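You operate a simulated robot arm through the tools that you are given. There is no shell and no other tool. Be economical: measure what you need, move in short steps, check, and stop when the job is done.

Carry out the task below with a simulated robot arm. There is one attempt and no reset: what you move stays moved.

## Task
Put things in order on the top of the work bench. At the end: the brush from the top of the work bench stands where the blue oil can stood; the white filter from the top of the work bench stands where the blue rag stood; the blue oil can from the top of the work bench stands on top of the brown carton; the blue rag from the top of the work bench stands on top of the yellow tape roll; whatever was shut is shut again. Leave all else as you found it, and nothing knocked over.
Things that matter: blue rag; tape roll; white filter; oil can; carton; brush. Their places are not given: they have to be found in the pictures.

Only the result counts: the job must be done as asked and must still hold three seconds after the hand-in. Knocking over, shifting, dropping, spilling or breaking anything else fails it.

## Robot
A 7-joint arm with a two-finger parallel gripper, fixed in place. Base frame: the origin is at the foot of the arm, x ahead of it, y to its left, z up; the work surface is at about z = 880. Readings come in mm, degrees, newtons and seconds.
With the tool pointing down near the work surface it reaches from about 300 to 700 mm from the base axis. Its first joint turns from -66.0 to 66.0 degrees. Payload 1.57 kg.
The tool frame sits at the grasp point between the pads (the TCP): z along the fingers, y along the line on which they close. The tips reach 30 mm beyond it. Largest opening 110 mm; finger width 24, thickness 12; the body of the gripper, 48 by 112 mm, starts 78 mm behind the TCP.
Orientation is told as [roll, pitch, yaw] about the base's x, y, z axes, in that order, counted from this pose: with the fingers straight down and closing along the base's y, the tool's x points along the base's -x, its y along +y and its z along -z.

## Interface
- The arm moves only by the tool nudge_tool. Its argument "motion" is a list of rows, each an object of numbers (a shift or turn left out is 0, a gripper value left out holds the last): "x", "y", "z": the shift along the tool's x, y, z in mm; "rx", "ry", "rz": the turn, a rotation vector about the tool's x, y, z in degrees. In form: [{"x": .., "y": .., "z": .., "rx": .., "ry": .., "rz": ..}, ...]. A call has 1 to 12 rows; each row is the pose to reach, as a shift and turn from the pose commanded when the call began, along the tool's axes at that moment. "hand" is the finger opening in mm, from 0 to 110, set as the call begins (left out, the last holds). A row lasts 0.2 s, in which the tool goes at most 50 mm and 8.6 degrees; a call with a longer step from one row to the next is refused whole, and so is a gripper value outside its range. Where a pose cannot be reached the arm comes as near as it can. A force on the tool above 40 N (or 10 N above the force at the start of the call, whichever is more), or a blocked arm, ends the call early, and 0.2 s more pass. Each finger travels about 108 mm/s and halts on what it meets, pressing with about 33 N; the grip force reading is that of the motor and also rises with nothing between the fingers. The clock runs only during rows and for 0.2 s after the last one: add rows that repeat a pose to give the fingers time. The reply holds the time, the measured pose of the TCP, the force on the tool along the base axes, the opening and the grip force, in the units named above and with some noise.
- Cameras (640 x 400 px; columns grow to the right, rows downward): "scene" is fixed at [159.8, -390.1, 1384]; the picture's right is [0.73, -0.69, 0.00], its down [-0.45, -0.48, -0.75] and it looks along [0.52, 0.55, -0.66] (base axes); focal length 214 px, centre (320, 200). "wrist" rides on the gripper at [-36, 0, -80] in the tool frame; the picture's right is [0.00, -1.00, 0.00], its down [0.97, 0.00, -0.24] and it looks along [0.24, 0.00, 0.97] (tool axes); focal length 218 px, centre (320, 200).
- snapshot(camera): a new picture of that camera. The clock stands still meanwhile.
- measure_at(camera, pixels): there is no depth. For up to 12 entries [column, row, z] of the newest picture of that camera ("zoom" is the newest enlarged one), the place [x, y] in the base frame at which the ray of that pixel passes the height z, good to about 2 mm, but the place of the scene camera against the robot may be out by one fixed shift of up to 18 mm in any direction. The clock stands still meanwhile.
- close_up(camera, box): a new picture of the part [left, top, right, bottom] of that camera's present view, enlarged. The clock stands still meanwhile.
- sign_off(): hands the job in; it is judged then, once.

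Keep the steps short. Do not move on a guess: measure, check each grasp and each placing, and mend mistakes. In all there are 80 turns and 34 pictures (those below and enlarged ones count). Leave the gripper open and the arm clear of the work at the hand-in unless told otherwise, and finish with a single line.

The tools are called after "Call:" as name(argument=value, ...) on one line, values as JSON. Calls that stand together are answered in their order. nudge_tool: Moves the arm, as the interface text tells. Its arguments: {"type":"object","properties":{"motion":{"type":"array"},"hand":{"type":"number"}},"required":["motion"]} The other tools are called the same way: snapshot (camera) takes a picture; measure_at (camera, pixels) gives the place at which the rays of pixels pass given heights; close_up (camera, box) takes an enlarged picture of a part of a camera's view; sign_off () hands the job in.

At the start:

```text
time_s: 0.0
tcp_pos: [345.4, -141.5, 1252.4]
ee_rot: [0.0, 0.0, 0.0]
wrist_force: [0.0, -0.3, 0.8]
grip_width: 110.1
grip_force: 0.0
```

scene: 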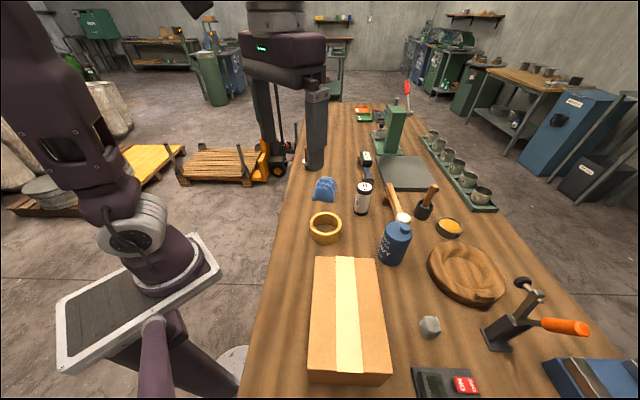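
wrist: 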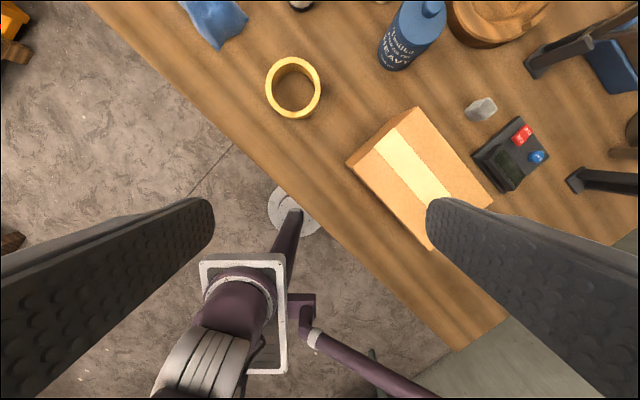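

I see the rag near (324,190), the tape roll at (325,228), the white can at (363,198), the oil can at (395,240) and the carton at (348,318). I'll enlarge the view to identify the brush.

Call:
close_up(camera="scene", box=[290, 140, 450, 280])

Call:
close_up(camera="scene", box=[300, 170, 420, 245])

```text
2.86 times, centred on (370, 210) of scene
```

zoom: 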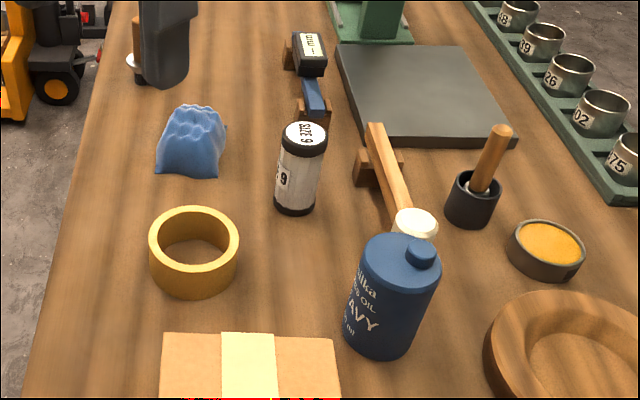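

```text
5.33 times, centred on (360, 208) of scene
```

zoom: 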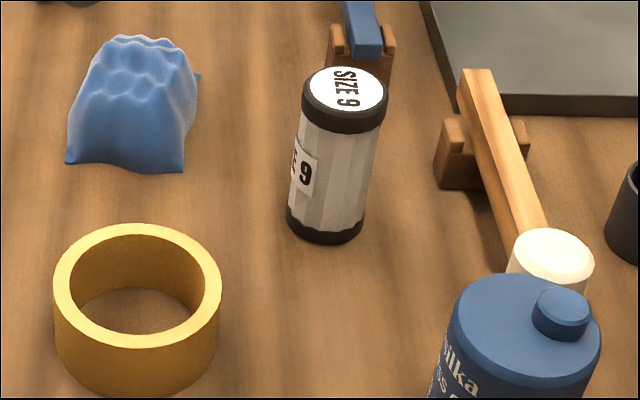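

Next is the handle at (428,200): I need to know whether it's a brush standing in a cup or a single piece.

Call:
close_up(camera="scene", box=[400, 175, 448, 230])

Call:
close_up(camera="scene", box=[290, 240, 610, 400])

```text
7.27 times, centred on (424, 202) of scene
```

zoom: 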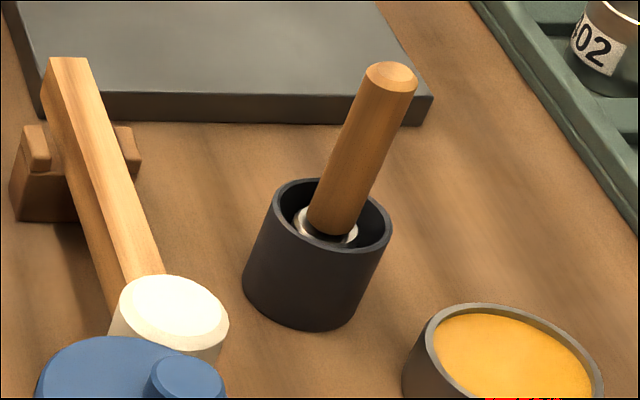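

```text
2.00 times, centred on (450, 320) of scene
```

zoom: 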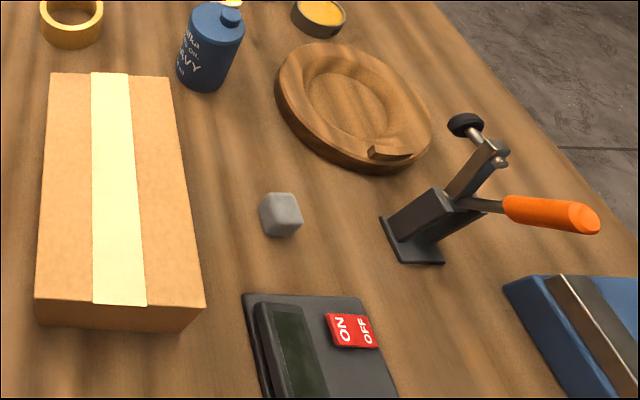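

The handle is a brush standing upright in a black cup, and the cup must stay. Now I'll measure rough places from the scene camera, plus the start wrist picture as a cross-check.

Call:
measure_at(camera="scene", pixels=[[324, 198, 880], [326, 236, 880], [361, 212, 880], [390, 259, 880], [422, 215, 880], [308, 380, 880], [387, 384, 880], [384, 260, 940], [316, 256, 940], [428, 200, 910], [393, 197, 900], [449, 232, 880]])

Call:
measure_at(camera="wrist", pixels=[[293, 88, 900], [390, 60, 880], [347, 162, 940], [415, 107, 940], [493, 203, 940], [215, 20, 880], [480, 108, 880]])

```text
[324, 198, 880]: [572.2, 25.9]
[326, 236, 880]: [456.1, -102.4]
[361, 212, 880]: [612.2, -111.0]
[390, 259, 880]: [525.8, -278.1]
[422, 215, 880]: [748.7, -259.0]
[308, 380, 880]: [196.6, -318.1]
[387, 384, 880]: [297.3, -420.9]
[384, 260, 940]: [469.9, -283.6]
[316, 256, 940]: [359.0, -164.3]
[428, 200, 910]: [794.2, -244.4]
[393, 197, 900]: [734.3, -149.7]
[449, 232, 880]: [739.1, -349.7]
```

```text
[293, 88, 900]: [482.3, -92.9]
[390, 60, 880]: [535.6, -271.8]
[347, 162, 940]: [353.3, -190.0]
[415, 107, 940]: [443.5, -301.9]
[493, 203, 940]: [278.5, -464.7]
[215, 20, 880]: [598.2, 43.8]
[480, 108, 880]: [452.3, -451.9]
```

The two cameras agree within about 20 mm. I'll move the wrist camera over the middle of the work, TCP to about (500,-200,1150), for better measurements.

Call:
nudge_tool(motion=[{"x": -30, "y": -12, "z": 20}, {"x": -62, "y": -24, "z": 40}, {"x": -93, "y": -36, "z": 60}, {"x": -124, "y": -48, "z": 80}, {"x": -155, "y": -59, "z": 100}], hand=110)

Call:
snapshot(camera="wrist")

```text
time_s: 1.2
tcp_pos: [500.8, -201.0, 1150.1]
ee_rot: [0.1, 0.1, 0.0]
wrist_force: [0.7, -0.5, -0.2]
grip_width: 110.1
grip_force: 0.1
```

```text
27 pictures are left
```

wrist: 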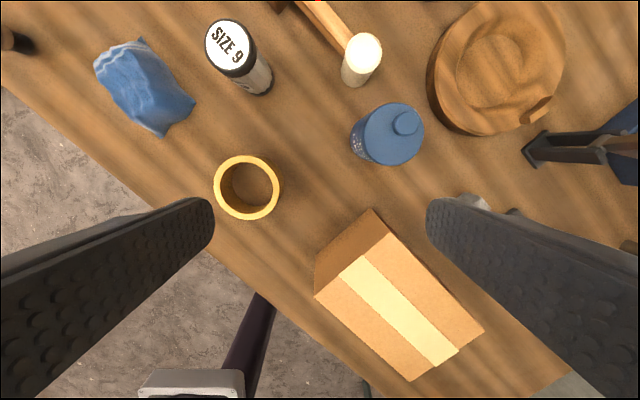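

Clear view now. I'll measure the tape, oil can, carton corners, filter and rag at candidate heights, so matching top and bottom points gives the heights.

Call:
measure_at(camera="wrist", pixels=[[373, 209, 880], [388, 234, 920], [388, 234, 960], [315, 297, 940], [410, 381, 940], [484, 329, 940], [247, 188, 900], [405, 122, 980], [230, 45, 980], [258, 90, 880], [362, 60, 920], [145, 88, 900]])

Call:
close_up(camera="wrist", box=[310, 80, 470, 180])

```text
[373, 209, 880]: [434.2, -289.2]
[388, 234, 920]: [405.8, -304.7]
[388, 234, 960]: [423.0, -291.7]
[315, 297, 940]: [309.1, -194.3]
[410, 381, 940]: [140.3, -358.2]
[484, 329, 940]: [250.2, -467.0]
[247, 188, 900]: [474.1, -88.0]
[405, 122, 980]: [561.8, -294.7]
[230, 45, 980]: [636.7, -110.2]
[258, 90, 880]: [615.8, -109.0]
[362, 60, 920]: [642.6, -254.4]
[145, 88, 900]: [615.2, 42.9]
```

```text
4.00 times, centred on (390, 130) of wrist
```

zoom: 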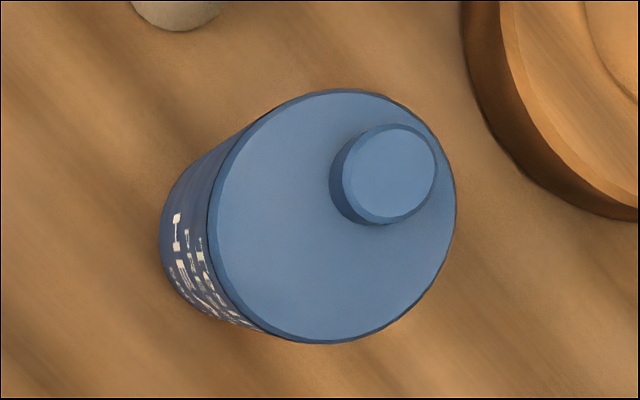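

The can's top circle is centred at zoom (335,215), and its base centre is about wrist pixel (371,137). Comparing both heights gives the can's true centre.

Call:
measure_at(camera="zoom", pixels=[[335, 215, 970], [335, 215, 980], [335, 215, 990], [213, 215, 980], [457, 215, 980], [244, 228, 880], [160, 240, 880], [385, 175, 995]])

Call:
close_up(camera="wrist", box=[300, 200, 500, 390])

```text
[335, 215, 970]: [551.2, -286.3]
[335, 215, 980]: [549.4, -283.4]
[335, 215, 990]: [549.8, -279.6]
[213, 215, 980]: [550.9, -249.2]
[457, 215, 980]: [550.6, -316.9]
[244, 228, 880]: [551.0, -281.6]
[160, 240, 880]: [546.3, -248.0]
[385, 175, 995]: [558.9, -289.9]
```

```text
2.11 times, centred on (400, 295) of wrist
```

zoom: 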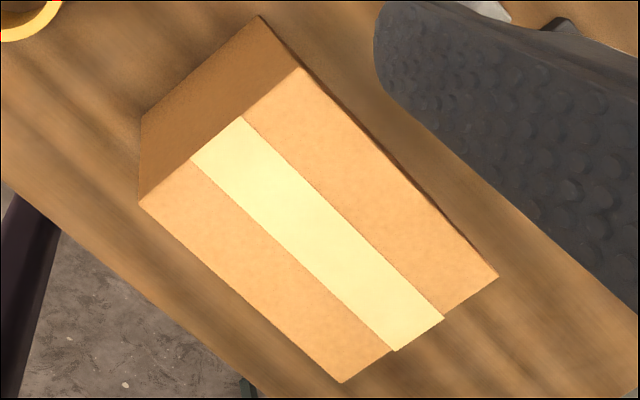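

The can centre is about (550,-282), with a diameter of about 68. Now the carton corners: bottom corners at zoom (262,15) and (141,118), top corners at (300,68), (139,205), (497,275) and (342,383).

Call:
measure_at(camera="zoom", pixels=[[262, 15, 880], [141, 118, 880], [300, 68, 960], [139, 205, 960], [300, 68, 980], [139, 205, 980], [497, 275, 980], [342, 383, 980], [300, 68, 1000], [139, 205, 1000], [497, 275, 960], [342, 383, 960]])

```text
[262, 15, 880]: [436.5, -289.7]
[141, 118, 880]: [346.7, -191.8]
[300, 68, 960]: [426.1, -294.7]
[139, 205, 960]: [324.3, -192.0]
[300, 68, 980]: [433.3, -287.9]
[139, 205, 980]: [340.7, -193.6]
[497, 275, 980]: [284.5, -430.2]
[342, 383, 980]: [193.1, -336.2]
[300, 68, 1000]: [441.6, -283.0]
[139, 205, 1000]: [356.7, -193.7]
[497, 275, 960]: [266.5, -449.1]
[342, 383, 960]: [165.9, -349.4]
```

The carton top is at about z=985, centre about (317,-310), about 130 by 202 mm. I'll move above the oil can, then straight down to z=948 with the fingers open.

Call:
nudge_tool(motion=[{"x": -25, "y": -40, "z": 0}, {"x": -49, "y": -81, "z": 0}, {"x": -49, "y": -81, "z": 45}, {"x": -49, "y": -81, "z": 75}, {"x": -49, "y": -81, "z": 75}], hand=110)

Call:
snapshot(camera="wrist")

```text
time_s: 2.4
tcp_pos: [551.5, -282.2, 1077.2]
ee_rot: [0.1, 0.0, 0.0]
wrist_force: [0.1, -0.5, 0.2]
grip_width: 110.1
grip_force: 0.1
out of reach, approached as far as the arm can: row 2
```

```text
24 pictures are left
```

wrist: 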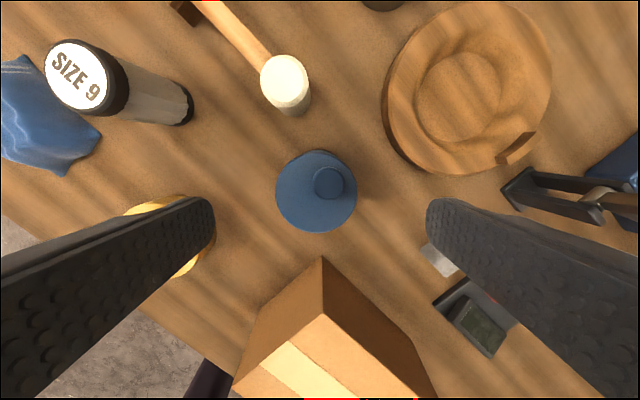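

The can sits between the fingers at column 317, so it is well centred. Going straight down 129 mm to z≈948.

Call:
nudge_tool(motion=[{"z": 45}, {"z": 90}, {"z": 129}, {"z": 129}])

Call:
snapshot(camera="wrist")

```text
time_s: 3.4
tcp_pos: [551.4, -281.9, 948.9]
ee_rot: [-0.1, -0.1, 0.0]
wrist_force: [0.6, -0.4, -0.3]
grip_width: 109.8
grip_force: 0.0
```

```text
23 pictures are left
```

wrist: 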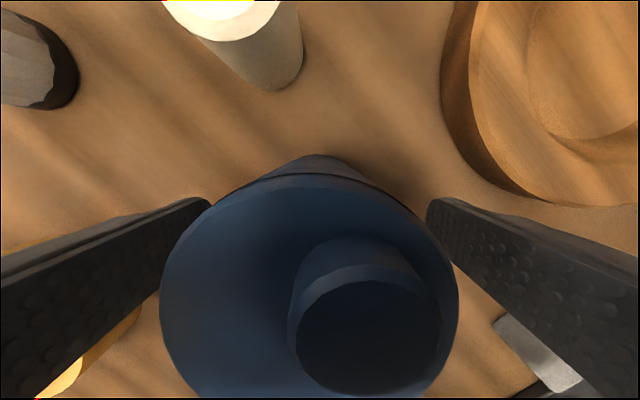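

The can is centred between the fingers. Closing now, with rows to hold still.

Call:
nudge_tool(motion=[{"z": 0}, {"z": 0}, {"z": 0}, {"z": 0}], hand=50)

```text
time_s: 4.4
tcp_pos: [550.2, -281.9, 948.1]
ee_rot: [0.1, -0.1, 0.0]
wrist_force: [0.7, 0.3, 0.3]
grip_width: 65.6
grip_force: 33.3
```

The grip holds at 65.6 mm with 33 N. Lifting straight up, then rising further on the way back over the carton centre.

Call:
nudge_tool(motion=[{"z": -10}, {"z": -50}, {"z": -90}, {"z": -120}, {"x": 40, "z": -140}, {"x": 80, "y": -5, "z": -150}])

Call:
snapshot(camera="wrist")

```text
time_s: 5.8
tcp_pos: [469.7, -286.6, 1098.7]
ee_rot: [0.0, 0.1, 0.0]
wrist_force: [0.5, -0.1, -5.0]
grip_width: 65.5
grip_force: 33.1
```

```text
22 pictures are left
```

wrist: 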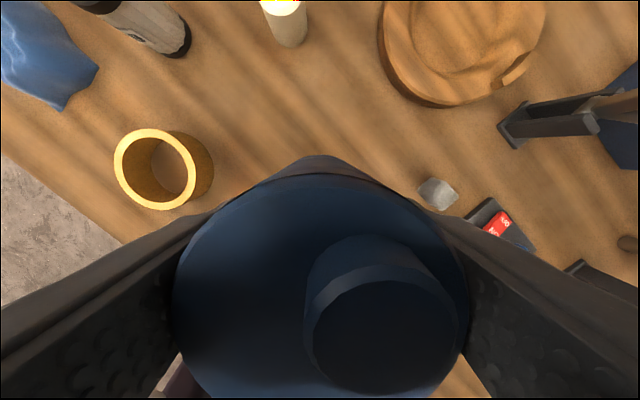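

The can is held, with a weight of about 5 N. Moving over the carton centre, then lowering to about 8 mm above it.

Call:
nudge_tool(motion=[{"x": 40, "y": -6}, {"x": 80, "y": -12}, {"x": 120, "y": -18}, {"x": 153, "y": -23}, {"x": 153, "y": -23}, {"x": 153, "y": -23, "z": 35}, {"x": 153, "y": -23, "z": 35}])

Call:
close_up(camera="scene", box=[250, 180, 450, 400])

```text
time_s: 7.4
tcp_pos: [316.7, -309.0, 1063.0]
ee_rot: [0.0, 0.0, 0.0]
wrist_force: [-0.1, -0.1, -5.3]
grip_width: 65.8
grip_force: 33.1
```

```text
1.82 times, centred on (350, 290) of scene
```

zoom: 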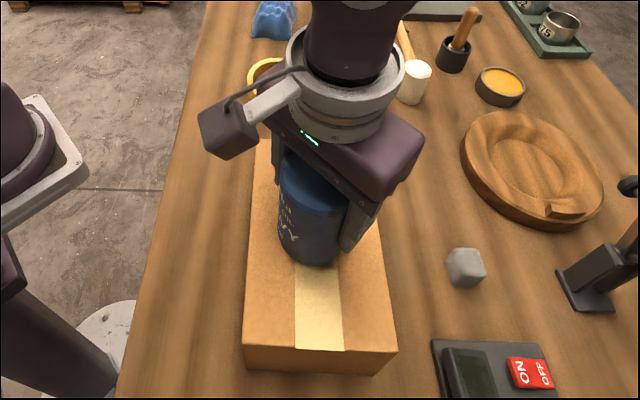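

It is over the carton centre. Lowering in small steps and reading the force.

Call:
nudge_tool(motion=[{"z": 2}, {"z": 4}, {"z": 6}])

```text
time_s: 8.2
tcp_pos: [316.2, -311.5, 1059.6]
ee_rot: [-0.1, -0.1, 0.2]
wrist_force: [-0.7, 5.3, 22.7]
grip_width: 65.4
grip_force: 32.7
```

Contact at z≈1059.6, with the force now 23 N upward. Backing off 2.5 mm, then opening.

Call:
nudge_tool(motion=[{"z": -2.5}, {"z": -2.5}])

```text
time_s: 8.8
tcp_pos: [316.5, -309.7, 1059.8]
ee_rot: [0.0, -0.1, -0.1]
wrist_force: [0.0, 0.0, -4.3]
grip_width: 65.5
grip_force: 32.9
```

Call:
nudge_tool(motion=[{"z": 0.5}, {"z": 0.5}, {"z": 0.5}, {"z": 0.5}, {"z": 0.5}], hand=100)

```text
time_s: 10.0
tcp_pos: [315.6, -310.7, 1059.5]
ee_rot: [0.0, 0.1, 0.0]
wrist_force: [1.0, 0.1, -0.2]
grip_width: 99.9
grip_force: 0.0
```

Released. Rising straight up clear of the can and looking.

Call:
nudge_tool(motion=[{"z": -30}, {"z": -70}, {"z": -110}, {"z": -140}])

Call:
close_up(camera="scene", box=[270, 150, 470, 390])

```text
time_s: 11.0
tcp_pos: [317.0, -312.3, 1199.9]
ee_rot: [0.1, 0.0, 0.0]
wrist_force: [0.4, -0.8, 1.0]
grip_width: 100.3
grip_force: 0.0
```

```text
1.67 times, centred on (370, 270) of scene
```

zoom: 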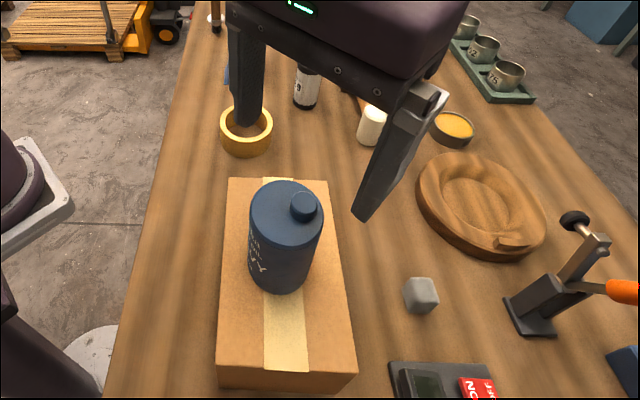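

The can stands upright on the carton. Next I look at the brush. I'll move out over the bench at z≈1100 and turn the tool by -19° yaw to face the brush's direction.

Call:
nudge_tool(motion=[{"x": -38, "y": 16, "z": 0, "rz": 3}, {"x": -76, "y": 32, "z": 0, "rz": 6}, {"x": -114, "y": 48, "z": 15, "rz": 9}, {"x": -152, "y": 64, "z": 35, "rz": 12}, {"x": -190, "y": 80, "z": 60, "rz": 16}, {"x": -225, "y": 95, "z": 85, "rz": 19}, {"x": -230, "y": 95, "z": 100, "rz": 19}])

Call:
nudge_tool(motion=[{"ry": -8}, {"ry": -16}, {"ry": -24}, {"ry": -32}, {"ry": -40}, {"ry": -40}])

Call:
snapshot(camera="wrist")

```text
time_s: 12.6
tcp_pos: [546.7, -213.7, 1100.8]
ee_rot: [-0.1, 0.0, -19.0]
wrist_force: [0.6, 0.7, -0.1]
grip_width: 99.8
grip_force: 0.1
```

```text
time_s: 14.0
tcp_pos: [546.1, -215.9, 1099.5]
ee_rot: [0.1, -40.2, -19.0]
wrist_force: [0.1, 0.4, 0.4]
grip_width: 100.3
grip_force: 0.1
```

```text
19 pictures are left
```

wrist: 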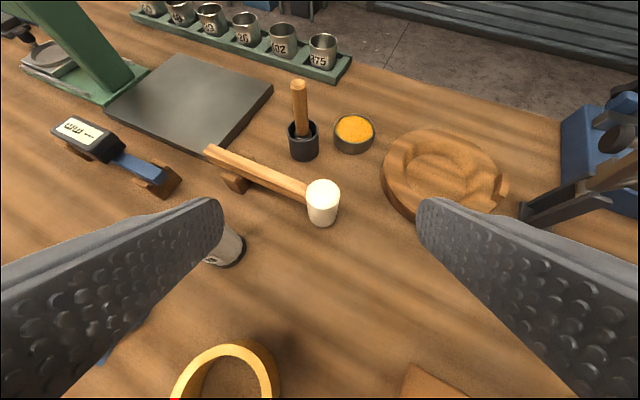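

The brush is at (300,110) in this view and its cup base at (304,153). Measuring at several heights.

Call:
measure_at(camera="wrist", pixels=[[304, 150, 880], [303, 128, 920], [299, 84, 980], [299, 84, 1000], [299, 84, 1020], [321, 185, 930], [322, 218, 880], [210, 153, 920], [353, 145, 880], [307, 191, 915], [304, 158, 880]])

Call:
close_up(camera="wrist", box=[200, 60, 400, 240])

```text
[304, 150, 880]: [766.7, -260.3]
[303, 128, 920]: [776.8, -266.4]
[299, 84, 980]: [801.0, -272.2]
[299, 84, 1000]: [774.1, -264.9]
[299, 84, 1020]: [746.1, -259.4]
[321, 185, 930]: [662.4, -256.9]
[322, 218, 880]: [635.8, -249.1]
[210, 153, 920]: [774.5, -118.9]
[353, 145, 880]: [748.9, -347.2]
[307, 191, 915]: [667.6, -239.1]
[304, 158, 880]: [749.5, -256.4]
```

```text
2.22 times, centred on (300, 150) of wrist
```

zoom: 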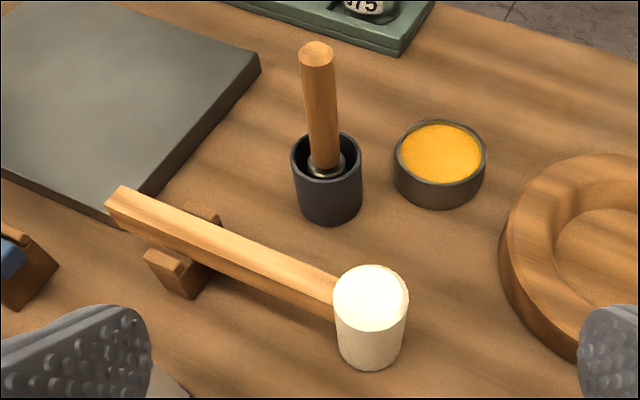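

The brush stands at about (770,-263), its handle top at z≈1003 and the cup rim at z≈918. That is far out (r≈813), so I'll tilt more. Adding 20° of tilt, then moving in stages to a point about 95 mm short of the handle.

Call:
nudge_tool(motion=[{"ry": -7}, {"ry": -14}, {"ry": -20}, {"ry": -20}])

Call:
nudge_tool(motion=[{"x": 3, "y": 7, "z": 40}, {"x": 6, "y": 14, "z": 80}, {"x": 9, "y": 21, "z": 120}, {"x": 11, "y": 28, "z": 160}, {"x": 11, "y": 28, "z": 160}])

Call:
snapshot(camera="wrist")

```text
time_s: 15.0
tcp_pos: [545.7, -214.7, 1098.8]
ee_rot: [0.0, -60.0, -19.1]
wrist_force: [0.2, 0.5, 0.3]
grip_width: 99.9
grip_force: 0.0
```

```text
time_s: 16.2
tcp_pos: [681.7, -232.7, 1009.8]
ee_rot: [0.1, -60.0, -19.0]
wrist_force: [0.3, -1.4, 0.0]
grip_width: 100.1
grip_force: 0.1
```

```text
17 pictures are left
```

wrist: 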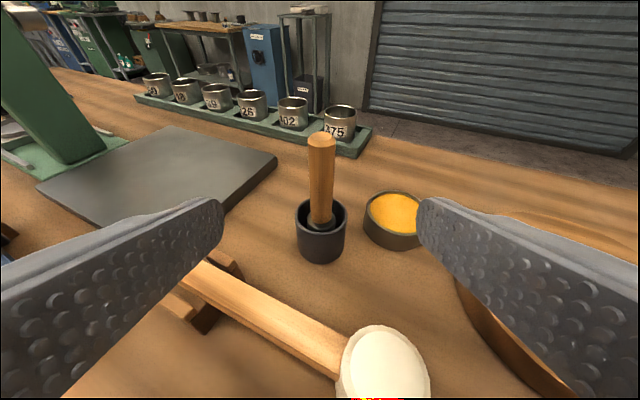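

The handle is at column 321, so it is centred laterally. Re-measuring from this closer view.

Call:
measure_at(camera="wrist", pixels=[[321, 246, 880], [321, 262, 880], [321, 137, 1000], [321, 137, 990], [321, 213, 920], [320, 180, 960], [309, 190, 960], [332, 190, 960], [380, 345, 930], [203, 275, 920]])

```text
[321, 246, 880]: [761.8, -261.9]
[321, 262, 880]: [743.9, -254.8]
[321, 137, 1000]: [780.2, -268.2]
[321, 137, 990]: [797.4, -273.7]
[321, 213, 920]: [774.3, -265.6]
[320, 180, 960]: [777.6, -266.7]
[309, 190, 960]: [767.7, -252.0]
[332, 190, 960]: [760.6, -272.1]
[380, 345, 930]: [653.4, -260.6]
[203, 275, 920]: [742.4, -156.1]
```

The handle is at about (770,-264), on my approach line. I'll move out 94 mm at this height, staying above the mallet, then down 42 mm so the fingers straddle the handle.

Call:
nudge_tool(motion=[{"x": -16, "z": 27}, {"x": -32, "z": 54}, {"x": -47, "z": 81.4}, {"x": -47, "z": 81.4}])

```text
time_s: 17.2
tcp_pos: [770.5, -262.9, 1010.5]
ee_rot: [-0.1, -60.0, -18.9]
wrist_force: [-0.4, 0.0, -0.6]
grip_width: 99.9
grip_force: 0.0
```

That pose is reachable. Going down 42 mm.

Call:
nudge_tool(motion=[{"x": 18, "z": 10.5}, {"x": 36.4, "z": 21}, {"x": 36.4, "z": 21}])

Call:
snapshot(camera="wrist")

```text
time_s: 18.0
tcp_pos: [769.4, -263.2, 966.7]
ee_rot: [0.0, -60.0, -19.0]
wrist_force: [1.0, 0.0, -0.5]
grip_width: 100.1
grip_force: 0.2
```

```text
16 pictures are left
```

wrist: 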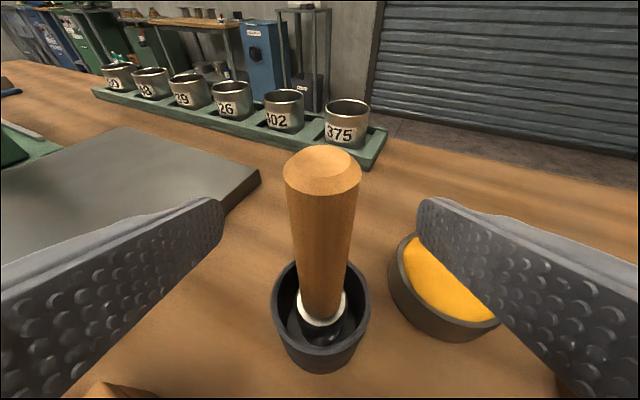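

The handle crosses row 240, right at the grasp point, and is centred. Closing.

Call:
nudge_tool(motion=[{"z": 0}, {"z": 0}, {"z": 0}, {"z": 0}, {"z": 0}], hand=10)

```text
time_s: 19.2
tcp_pos: [769.3, -263.5, 968.6]
ee_rot: [0.0, -59.9, -19.0]
wrist_force: [-0.5, -0.1, 0.1]
grip_width: 18.5
grip_force: 33.0
```

The grip holds at 18.5 mm. Lifting straight up 55 mm in base z, in small steps.

Call:
nudge_tool(motion=[{"x": -8.7, "z": -5}, {"x": -17.3, "z": -10}, {"x": -26, "z": -15}, {"x": -34.6, "z": -20}, {"x": -43.3, "z": -25}, {"x": -47.6, "z": -27.5}, {"x": -47.6, "z": -27.5}])

Call:
snapshot(camera="wrist")

```text
time_s: 20.8
tcp_pos: [769.5, -262.4, 1022.2]
ee_rot: [0.1, -60.0, -18.9]
wrist_force: [-0.4, -0.1, -0.1]
grip_width: 18.7
grip_force: 32.8
```

```text
15 pictures are left
```

wrist: 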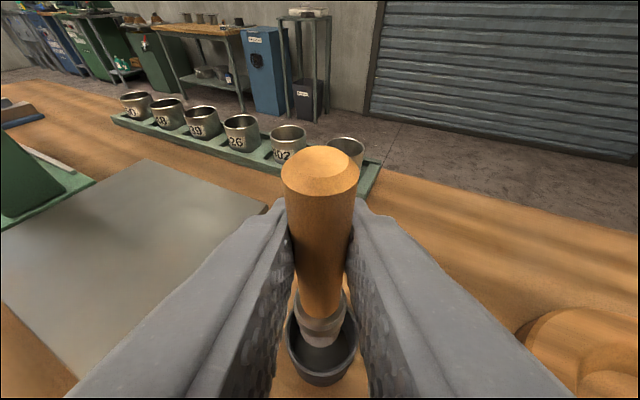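

Checking from the scene camera that the brush is clear of the cup rim.

Call:
close_up(camera="scene", box=[370, 150, 470, 240])

```text
4.44 times, centred on (420, 195) of scene
```

zoom: 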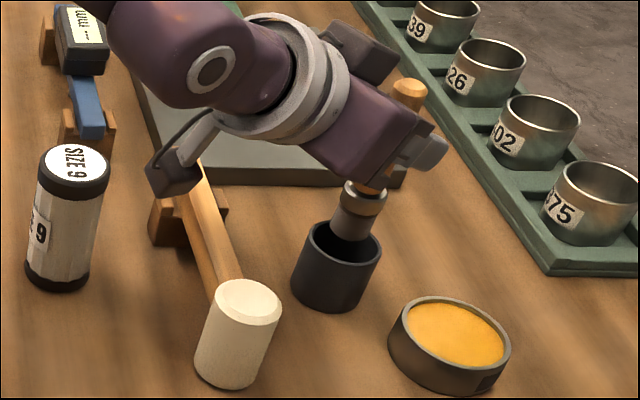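

The bristles are just above the rim. Lifting 40 mm more before retracting, since the mallet lies on the way back.

Call:
nudge_tool(motion=[{"x": -8.7, "z": -5}, {"x": -17.3, "z": -10}, {"x": -26, "z": -15}, {"x": -34.6, "z": -20}, {"x": -34.6, "z": -20}])

```text
time_s: 22.0
tcp_pos: [770.0, -262.1, 1062.2]
ee_rot: [-0.1, -60.0, -19.0]
wrist_force: [1.1, -0.2, -0.7]
grip_width: 18.4
grip_force: 33.2
```

Now I carry the brush back to the oil can's old place (550,-282), still high. On the way I turn it 35° about the vertical so the wrist comes in from the left, away from the carton and can.

Call:
nudge_tool(motion=[{"x": 16.8, "y": -15.1, "z": -29.1, "rx": 5.05, "rz": 2.92}, {"x": 33.6, "y": -30.2, "z": -58.2, "rx": 10.1, "rz": 5.83}, {"x": 50.4, "y": -45.2, "z": -87.2, "rx": 15.15, "rz": 8.75}, {"x": 67.2, "y": -60.3, "z": -116.3, "rx": 20.2, "rz": 11.67}, {"x": 84, "y": -75.4, "z": -145.4, "rx": 25.25, "rz": 14.58}, {"x": 100.75, "y": -90.5, "z": -174.5, "rx": 30.3, "rz": 17.5}, {"x": 100.75, "y": -90.5, "z": -174.5, "rx": 30.3, "rz": 17.5}])

Call:
snapshot(camera="scene")

```text
time_s: 23.6
tcp_pos: [549.7, -282.9, 1062.8]
ee_rot: [0.1, -59.9, -54.1]
wrist_force: [-0.5, 0.2, -0.8]
grip_width: 18.5
grip_force: 32.8
```

```text
13 pictures are left
```

scene: 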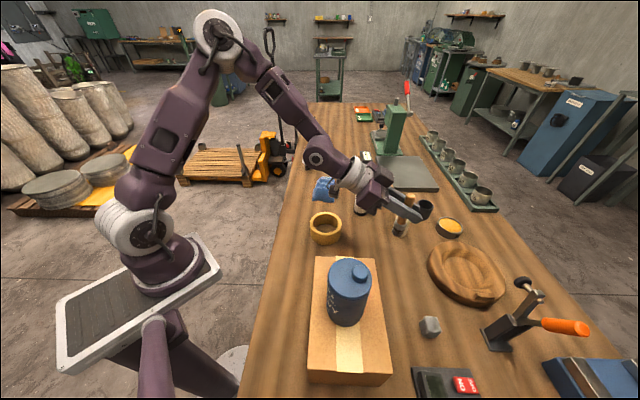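

The path is clear: the wrist is left of the carton and away from the filter. Lowering 88 mm to about 10 mm above the expected contact.

Call:
nudge_tool(motion=[{"x": 26, "z": 15}, {"x": 52, "z": 30}, {"x": 76.2, "z": 44}, {"x": 76.2, "z": 44}])

Call:
close_up(camera="scene", box=[340, 180, 460, 290])

```text
time_s: 24.6
tcp_pos: [549.1, -282.5, 974.7]
ee_rot: [0.0, -60.0, -53.9]
wrist_force: [0.1, -0.3, -0.4]
grip_width: 18.7
grip_force: 32.3
```

```text
3.64 times, centred on (400, 235) of scene
```

zoom: 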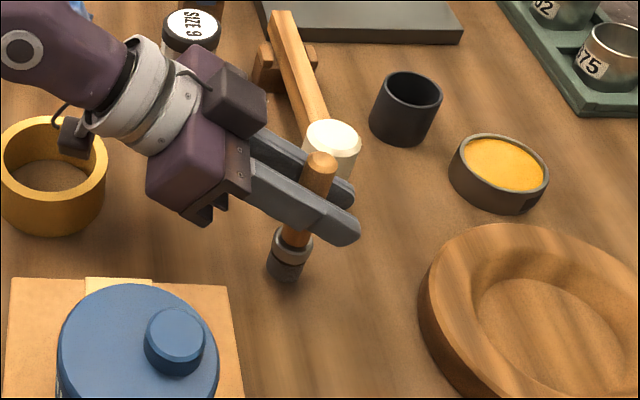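

The brush is upright near the bench. Lowering in small steps while reading the force.

Call:
nudge_tool(motion=[{"x": 2.6, "z": 1.5}, {"x": 5.2, "z": 3}, {"x": 6.9, "z": 4}])

```text
time_s: 25.4
tcp_pos: [550.1, -282.5, 967.2]
ee_rot: [0.0, -60.0, -53.9]
wrist_force: [0.9, -0.3, -0.5]
grip_width: 18.9
grip_force: 33.2
```

Call:
nudge_tool(motion=[{"x": 1.3, "z": 0.75}, {"x": 2.6, "z": 1.5}, {"x": 3.5, "z": 2}])

```text
time_s: 26.2
tcp_pos: [550.2, -283.2, 964.4]
ee_rot: [0.2, -60.2, -54.2]
wrist_force: [-3.9, 4.3, 24.3]
grip_width: 18.9
grip_force: 32.4
```

Contact at z≈964.5 with 24 N. Easing back 1.8 mm and checking.

Call:
nudge_tool(motion=[{"x": -1.4, "z": -0.8}, {"x": -1.4, "z": -0.8}])

```text
time_s: 26.8
tcp_pos: [551.0, -281.1, 964.1]
ee_rot: [0.0, -60.1, -54.0]
wrist_force: [3.2, -4.8, 12.7]
grip_width: 18.7
grip_force: 33.9
```

Call:
nudge_tool(motion=[{"x": -0.7, "z": -0.4}, {"x": -0.7, "z": -0.4}])

```text
time_s: 27.4
tcp_pos: [549.1, -281.9, 964.2]
ee_rot: [-0.1, -60.0, -53.9]
wrist_force: [1.5, -2.4, 7.8]
grip_width: 18.8
grip_force: 32.9
```

Nearly unloaded. A last 0.5 mm up, then opening.

Call:
nudge_tool(motion=[{"x": -0.5, "z": -0.3}, {"x": -0.5, "z": -0.3}])

Call:
nudge_tool(motion=[{"x": 0}, {"x": 0}, {"x": 0}, {"x": 0}], hand=80)

Call:
snapshot(camera="wrist")

```text
time_s: 28.0
tcp_pos: [547.7, -281.4, 964.0]
ee_rot: [-0.1, -59.8, -53.9]
wrist_force: [-0.9, 0.9, 1.5]
grip_width: 18.3
grip_force: 32.8
```

```text
time_s: 29.0
tcp_pos: [549.9, -282.4, 965.9]
ee_rot: [0.0, -60.0, -54.0]
wrist_force: [0.1, 0.2, -0.7]
grip_width: 80.4
grip_force: 0.1
```

```text
11 pictures are left
```

wrist: 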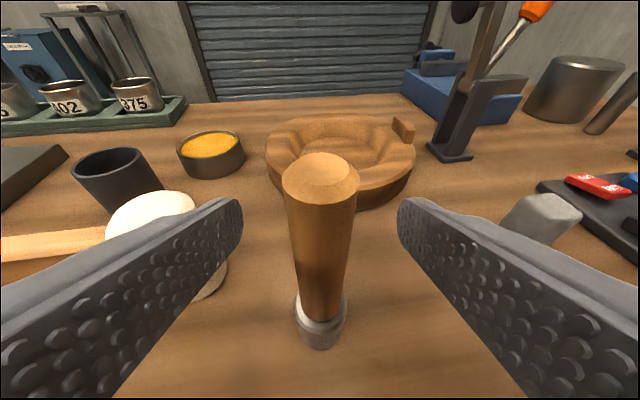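

The brush stands on its own where the can stood. Retracting along the finger axis, then rising and turning the tool back to vertical.

Call:
nudge_tool(motion=[{"z": -40}, {"z": -80}, {"z": -125}, {"z": -125}])

Call:
nudge_tool(motion=[{"x": -13, "z": -7, "ry": 8}, {"x": -26, "z": -15, "ry": 16}, {"x": -39, "z": -22, "ry": 24}, {"x": -52, "z": -30, "ry": 32}, {"x": -65, "z": -37, "ry": 40}, {"x": -78, "z": -45, "ry": 48}, {"x": -86.6, "z": -50, "ry": 56}, {"x": -86.6, "z": -50, "ry": 60}, {"x": -86.6, "z": -50, "ry": 60}])

```text
time_s: 30.0
tcp_pos: [486.3, -195.3, 1027.9]
ee_rot: [0.0, -60.1, -54.0]
wrist_force: [1.0, 0.1, -0.3]
grip_width: 80.0
grip_force: 0.0
```

```text
time_s: 32.0
tcp_pos: [486.7, -194.6, 1127.3]
ee_rot: [0.0, 0.1, -54.1]
wrist_force: [-0.5, -0.5, -0.1]
grip_width: 80.1
grip_force: 0.1
```

Now moving over the rag and tape, to about (540,-10,1110), turning yaw back to 0 for a measuring view.

Call:
nudge_tool(motion=[{"x": 17, "y": 22, "z": 3, "rz": -7.7}, {"x": 34, "y": 44, "z": 6, "rz": -15.4}, {"x": 50, "y": 65, "z": 9, "rz": -23.1}, {"x": 67, "y": 87, "z": 12, "rz": -30.8}, {"x": 84, "y": 109, "z": 15, "rz": -38.5}, {"x": 101, "y": 131, "z": 18, "rz": -46.2}, {"x": 118, "y": 152.5, "z": 20, "rz": -54}, {"x": 118, "y": 152.5, "z": 20, "rz": -54}], hand=110)

Call:
snapshot(camera="wrist")

```text
time_s: 33.8
tcp_pos: [539.9, -9.0, 1108.6]
ee_rot: [0.0, 0.0, 0.1]
wrist_force: [-0.8, 0.2, -0.1]
grip_width: 110.0
grip_force: 0.1
```

```text
10 pictures are left
```

wrist: 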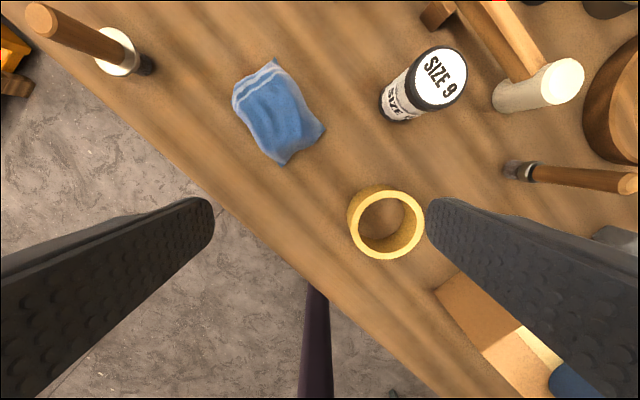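

There is another wooden-handled object at (100,45) that was hidden at the start. I must check what it is.

Call:
close_up(camera="wrist", box=[0, 0, 180, 110])

Call:
close_up(camera="wrist", box=[210, 30, 450, 270])

```text
3.56 times, centred on (90, 55) of wrist
```

zoom: 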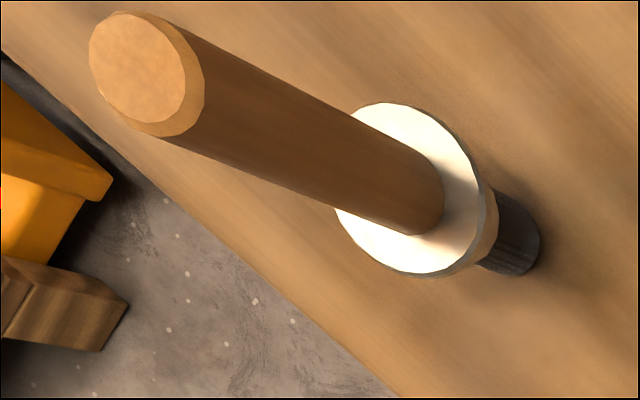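

```text
1.67 times, centred on (330, 150) of wrist
```

zoom: 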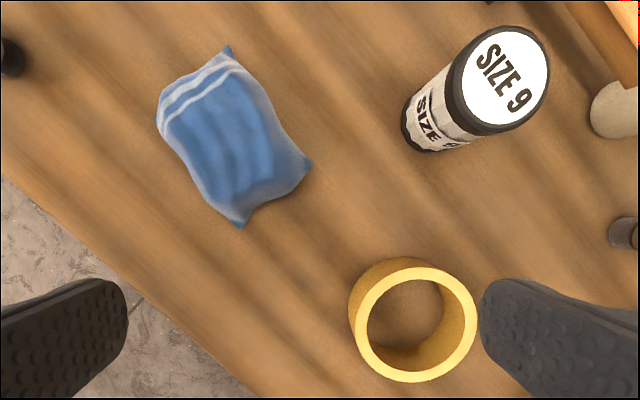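

I need a side view of both handled objects to decide which is really the brush.

Call:
close_up(camera="scene", box=[295, 130, 415, 250])

```text
3.33 times, centred on (355, 190) of scene
```

zoom: 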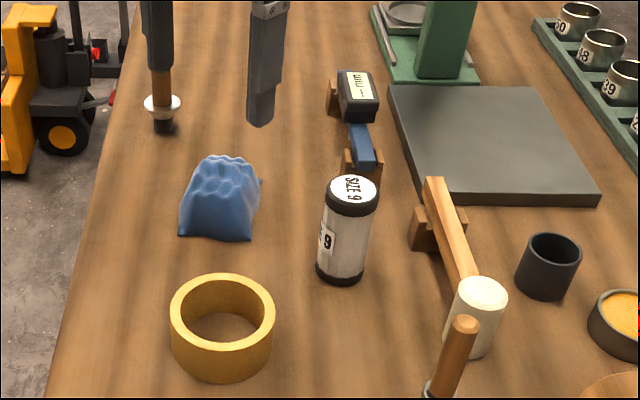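

Call:
measure_at(camera="wrist", pixels=[[145, 67, 880], [118, 50, 900], [118, 50, 910], [40, 20, 980], [40, 20, 1000], [279, 112, 900], [386, 225, 920], [386, 222, 930], [441, 78, 990], [397, 112, 880], [400, 200, 880], [518, 170, 885]])

```text
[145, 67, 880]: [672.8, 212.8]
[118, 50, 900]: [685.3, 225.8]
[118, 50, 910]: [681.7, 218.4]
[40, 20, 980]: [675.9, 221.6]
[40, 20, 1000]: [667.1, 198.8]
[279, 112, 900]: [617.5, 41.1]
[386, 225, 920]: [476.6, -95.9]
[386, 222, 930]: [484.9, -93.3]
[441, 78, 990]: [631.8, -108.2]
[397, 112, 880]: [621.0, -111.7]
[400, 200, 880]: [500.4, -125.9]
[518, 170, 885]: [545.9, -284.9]
```

The left object stands at about (677,217). I'll take sharp close-ups of both objects' lower ends.

Call:
close_up(camera="scene", box=[293, 145, 325, 175])

Call:
close_up(camera="scene", box=[372, 220, 420, 265])

```text
13.33 times, centred on (309, 160) of scene
```

zoom: 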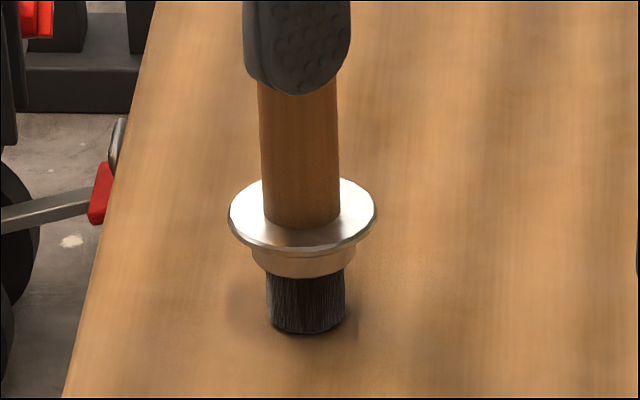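

```text
8.89 times, centred on (396, 242) of scene
```

zoom: 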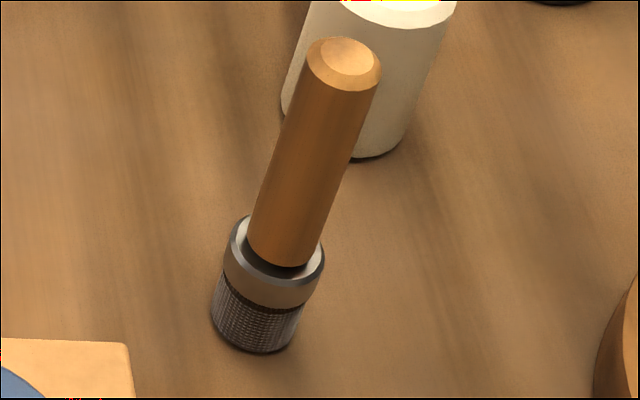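

Now it is clear. The left object, with bristles and a ferrule, is the brush, and the one I moved is a knurled tool. I must mend this by returning the tool to its cup along the same path. First I go back to the pre-grasp pose by reversing my steps.

Call:
nudge_tool(motion=[{"x": 7, "y": -26, "z": -3, "rz": 7.7}, {"x": 15, "y": -53, "z": -6, "rz": 15.4}, {"x": 23, "y": -79, "z": -9, "rz": 23.1}, {"x": 31, "y": -106, "z": -12, "rz": 30.8}, {"x": 39, "y": -132, "z": -15, "rz": 38.5}, {"x": 47, "y": -159, "z": -18, "rz": 46.2}, {"x": 54, "y": -185.5, "z": -19, "rz": 54}, {"x": 54, "y": -185.5, "z": -19, "rz": 54}], hand=80)

Call:
nudge_tool(motion=[{"z": 5, "ry": -8}, {"z": 15, "ry": -16}, {"z": 30, "ry": -24}, {"z": 45, "ry": -32}, {"z": 60, "ry": -40}, {"z": 80, "ry": -48}, {"z": 95, "ry": -56}, {"z": 100, "ry": -60}, {"z": 100, "ry": -60}])

```text
time_s: 35.6
tcp_pos: [487.2, -194.9, 1127.2]
ee_rot: [0.0, 0.0, -54.0]
wrist_force: [0.2, 0.0, -0.2]
grip_width: 80.0
grip_force: 0.1
```

```text
time_s: 37.6
tcp_pos: [486.1, -193.9, 1027.5]
ee_rot: [0.0, -60.2, -54.0]
wrist_force: [0.6, 0.0, 1.5]
grip_width: 79.9
grip_force: 0.0
```

Back at the pre-grasp pose. Advancing 125 mm along the fingers to straddle the handle again.

Call:
nudge_tool(motion=[{"z": 40}, {"z": 80}, {"z": 125}, {"z": 125}])

```text
time_s: 38.6
tcp_pos: [550.8, -281.9, 963.2]
ee_rot: [0.0, -60.0, -54.1]
wrist_force: [-0.8, -0.4, -0.2]
grip_width: 80.1
grip_force: 0.0
```

Same pose as at release, within noise. Closing.

Call:
nudge_tool(motion=[{"z": 0}, {"z": 0}, {"z": 0}, {"z": 0}], hand=10)

Call:
nudge_tool(motion=[{"x": -8.7, "z": -5}, {"x": -26, "z": -15}, {"x": -52, "z": -30}, {"x": -78, "z": -45}, {"x": -85.7, "z": -49.5}, {"x": -85.7, "z": -49.5}])

```text
time_s: 39.6
tcp_pos: [550.9, -281.4, 965.5]
ee_rot: [0.1, -60.0, -53.9]
wrist_force: [-0.1, 0.3, -0.1]
grip_width: 18.5
grip_force: 32.9
```

```text
time_s: 41.0
tcp_pos: [550.7, -281.7, 1064.6]
ee_rot: [0.0, -59.9, -54.1]
wrist_force: [-1.1, 0.7, -0.9]
grip_width: 18.6
grip_force: 32.6
```

The tool is held and clear. Carrying it back over the cup at (769.5,-263), turning yaw back to -19°.

Call:
nudge_tool(motion=[{"x": -9.4, "y": 31.4, "z": 16.3, "rx": -5.05, "rz": -2.92}, {"x": -18.8, "y": 62.8, "z": 32.7, "rx": -10.1, "rz": -5.83}, {"x": -28.2, "y": 94.2, "z": 49, "rx": -15.15, "rz": -8.75}, {"x": -37.6, "y": 125.6, "z": 65.4, "rx": -20.2, "rz": -11.67}, {"x": -47, "y": 157, "z": 81.7, "rx": -25.25, "rz": -14.58}, {"x": -56.6, "y": 188.5, "z": 98.1, "rx": -30.3, "rz": -17.5}, {"x": -56.6, "y": 188.5, "z": 98.1, "rx": -30.3, "rz": -17.5}, {"x": -56.6, "y": 188.5, "z": 98.1, "rx": -30.3, "rz": -17.5}])

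Call:
nudge_tool(motion=[{"x": 0}])

```text
time_s: 42.8
tcp_pos: [769.3, -264.2, 1065.2]
ee_rot: [0.0, -60.0, -19.1]
wrist_force: [0.4, 0.5, -0.3]
grip_width: 18.6
grip_force: 32.9
```

```text
time_s: 43.2
tcp_pos: [768.3, -264.1, 1063.8]
ee_rot: [0.1, -59.9, -19.0]
wrist_force: [-0.2, -0.1, -0.6]
grip_width: 18.5
grip_force: 32.7
```

Lined up within about 1.5 mm. Lowering 78 mm slowly into the cup, then reading the force.

Call:
nudge_tool(motion=[{"x": 17.3, "y": 1, "z": 10}, {"x": 34.6, "y": 1, "z": 20}, {"x": 45, "y": 1, "z": 26}, {"x": 52, "y": 1, "z": 30}, {"x": 58, "y": 1, "z": 33.5}, {"x": 63, "y": 1, "z": 36.4}, {"x": 67.5, "y": 1, "z": 39}, {"x": 67.5, "y": 1, "z": 39}])

```text
time_s: 45.0
tcp_pos: [769.6, -263.1, 985.8]
ee_rot: [0.0, -60.0, -19.0]
wrist_force: [0.0, 0.6, 0.3]
grip_width: 18.5
grip_force: 32.7
```

No contact. Lowering 15 mm more, to about z=971.

Call:
nudge_tool(motion=[{"x": 4.3, "z": 2.5}, {"x": 8.7, "z": 5}, {"x": 13, "z": 7.5}, {"x": 13, "z": 7.5}])

Call:
nudge_tool(motion=[{"x": 1.3, "z": 0.75}, {"x": 1.3, "z": 0.75}])

```text
time_s: 46.0
tcp_pos: [769.5, -262.4, 970.6]
ee_rot: [0.0, -60.0, -19.0]
wrist_force: [0.3, -0.5, -0.1]
grip_width: 18.8
grip_force: 32.5
```

```text
time_s: 46.6
tcp_pos: [770.3, -261.6, 969.8]
ee_rot: [0.0, -60.1, -19.0]
wrist_force: [-0.2, 0.4, 2.2]
grip_width: 18.7
grip_force: 33.0
```

Light contact of about 2 N, so the tool is seated. One more 0.5 mm, then opening.

Call:
nudge_tool(motion=[{"x": 0.4, "z": 0.25}, {"x": 0.4, "z": 0.25}])

Call:
nudge_tool(motion=[{"x": 0}, {"x": 0}, {"x": 0}, {"x": 0}, {"x": 0}], hand=100)

Call:
snapshot(camera="wrist")

```text
time_s: 47.2
tcp_pos: [769.9, -262.4, 968.7]
ee_rot: [0.0, -60.1, -19.1]
wrist_force: [-0.9, -0.3, 5.5]
grip_width: 18.6
grip_force: 33.0
```

```text
time_s: 48.4
tcp_pos: [769.2, -261.7, 969.0]
ee_rot: [0.0, -60.0, -19.0]
wrist_force: [0.0, 0.9, -0.9]
grip_width: 99.9
grip_force: 0.0
```

```text
4 pictures are left
```

wrist: 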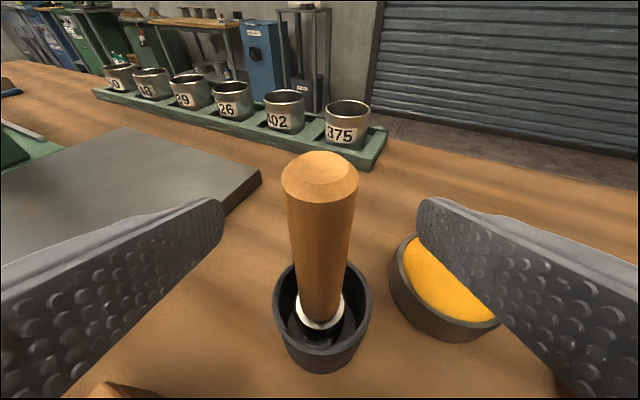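

The tool is back in its cup exactly as before. Retreating by the same path: up 42, then back 94.

Call:
nudge_tool(motion=[{"x": -18, "z": -10.5}, {"x": -36.4, "z": -21}, {"x": -20, "z": -48}, {"x": -5, "z": -75}, {"x": 10.6, "z": -102.4}, {"x": 10.6, "z": -102.4}])

```text
time_s: 49.8
tcp_pos: [680.7, -231.3, 1009.8]
ee_rot: [0.0, -60.1, -19.0]
wrist_force: [0.5, 0.0, 0.1]
grip_width: 100.0
grip_force: 0.1
```

Backing off further and reducing the tilt to 40°.

Call:
nudge_tool(motion=[{"x": -3, "y": -7, "z": -40}, {"x": -6, "y": -14, "z": -80}, {"x": -9, "y": -21, "z": -120}, {"x": -11, "y": -28, "z": -160}, {"x": -11, "y": -28, "z": -160, "ry": 7}, {"x": -11, "y": -28, "z": -160, "ry": 14}, {"x": -11, "y": -28, "z": -160, "ry": 20}, {"x": -11, "y": -28, "z": -160, "ry": 20}])

Call:
nudge_tool(motion=[{"x": 11, "y": 42, "z": -6, "rx": -2.6, "rz": -3.1}, {"x": 22, "y": 84, "z": -13, "rx": -5.3, "rz": -6.3}, {"x": 34, "y": 127, "z": -20, "rx": -7.9, "rz": -9.4}, {"x": 45, "y": 169, "z": -26, "rx": -10.6, "rz": -12.6}, {"x": 56, "y": 211, "z": -33, "rx": -13.2, "rz": -15.7}, {"x": 67, "y": 253, "z": -39, "rx": -15.9, "rz": -18.9}, {"x": 79, "y": 296, "z": -46, "rx": -18.5, "rz": -22}, {"x": 90, "y": 338, "z": -52, "rx": -21.1, "rz": -25.2}, {"x": 101, "y": 380, "z": -58.7, "rx": -23.8, "rz": -28.3}, {"x": 101, "y": 380, "z": -58.7, "rx": -23.8, "rz": -28.3}])

Call:
snapshot(camera="wrist")

```text
time_s: 51.6
tcp_pos: [546.2, -214.5, 1100.1]
ee_rot: [0.0, -40.0, -19.0]
wrist_force: [-0.1, -0.4, -0.2]
grip_width: 99.9
grip_force: 0.0
```

```text
time_s: 53.8
tcp_pos: [560.6, 180.9, 1080.6]
ee_rot: [0.1, -40.0, 18.1]
wrist_force: [0.9, -0.4, 0.7]
grip_width: 99.9
grip_force: 0.1
```

```text
3 pictures are left
```

wrist: 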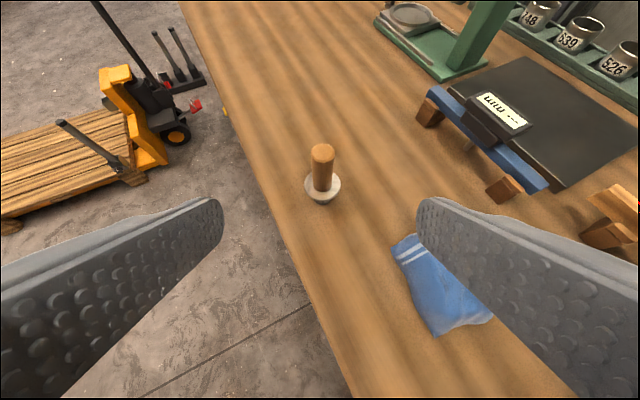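

The real brush is at (323,170), centred in the view. Measuring its disc, handle top and base, and the rag from this angle.

Call:
measure_at(camera="wrist", pixels=[[323, 186, 910], [323, 186, 920], [323, 151, 980], [323, 151, 990], [323, 151, 1000], [322, 204, 880], [408, 238, 880], [437, 335, 880], [392, 248, 880], [493, 320, 880], [435, 285, 910], [316, 180, 930]])

```text
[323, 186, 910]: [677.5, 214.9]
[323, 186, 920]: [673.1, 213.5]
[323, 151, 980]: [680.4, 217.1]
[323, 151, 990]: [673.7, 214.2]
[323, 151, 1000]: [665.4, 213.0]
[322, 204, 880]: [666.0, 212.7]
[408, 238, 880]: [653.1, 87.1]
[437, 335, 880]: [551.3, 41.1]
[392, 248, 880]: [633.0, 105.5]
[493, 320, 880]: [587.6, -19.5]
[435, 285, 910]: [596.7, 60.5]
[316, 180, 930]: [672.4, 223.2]
```

The brush is at (676,214.5), its handle top at z≈987 and its disc at z≈912. Moving over it, then down to z≈960 with the fingers either side of the handle.

Call:
nudge_tool(motion=[{"x": -18, "y": -1.2, "z": 41}, {"x": -36, "y": -2.5, "z": 82}, {"x": -53.5, "y": -3.7, "z": 123}, {"x": -40, "y": -3.7, "z": 139}, {"x": -27, "y": -3.7, "z": 154}, {"x": -14.6, "y": -3.7, "z": 169.6}, {"x": -14.6, "y": -3.7, "z": 169.6}])

```text
time_s: 55.4
tcp_pos: [675.9, 214.3, 960.3]
ee_rot: [0.1, -40.0, 17.8]
wrist_force: [0.2, -0.3, -0.2]
grip_width: 100.1
grip_force: 0.1
```

Reached. Closing on the handle.

Call:
nudge_tool(motion=[{"z": 0}, {"z": 0}, {"z": 0}, {"z": 0}, {"z": 0}], hand=10)

```text
time_s: 56.6
tcp_pos: [676.7, 214.9, 960.6]
ee_rot: [0.0, -40.0, 17.9]
wrist_force: [0.1, 0.1, 0.6]
grip_width: 23.8
grip_force: 33.0
```

The grip holds at 23.8 mm. Lifting straight up 50 mm, then drawing back and up to z≈1095.

Call:
nudge_tool(motion=[{"x": -6.4, "z": -7.7}, {"x": -19.3, "z": -23}, {"x": -32.1, "z": -38.3}, {"x": -25.2, "z": -76.8}, {"x": -17.7, "z": -122.2}, {"x": -10.2, "z": -167.7}, {"x": -10.2, "z": -167.7}])

```text
time_s: 58.2
tcp_pos: [579.6, 185.3, 1094.7]
ee_rot: [0.0, -40.0, 18.0]
wrist_force: [-0.6, -0.9, -1.0]
grip_width: 23.9
grip_force: 32.9
```

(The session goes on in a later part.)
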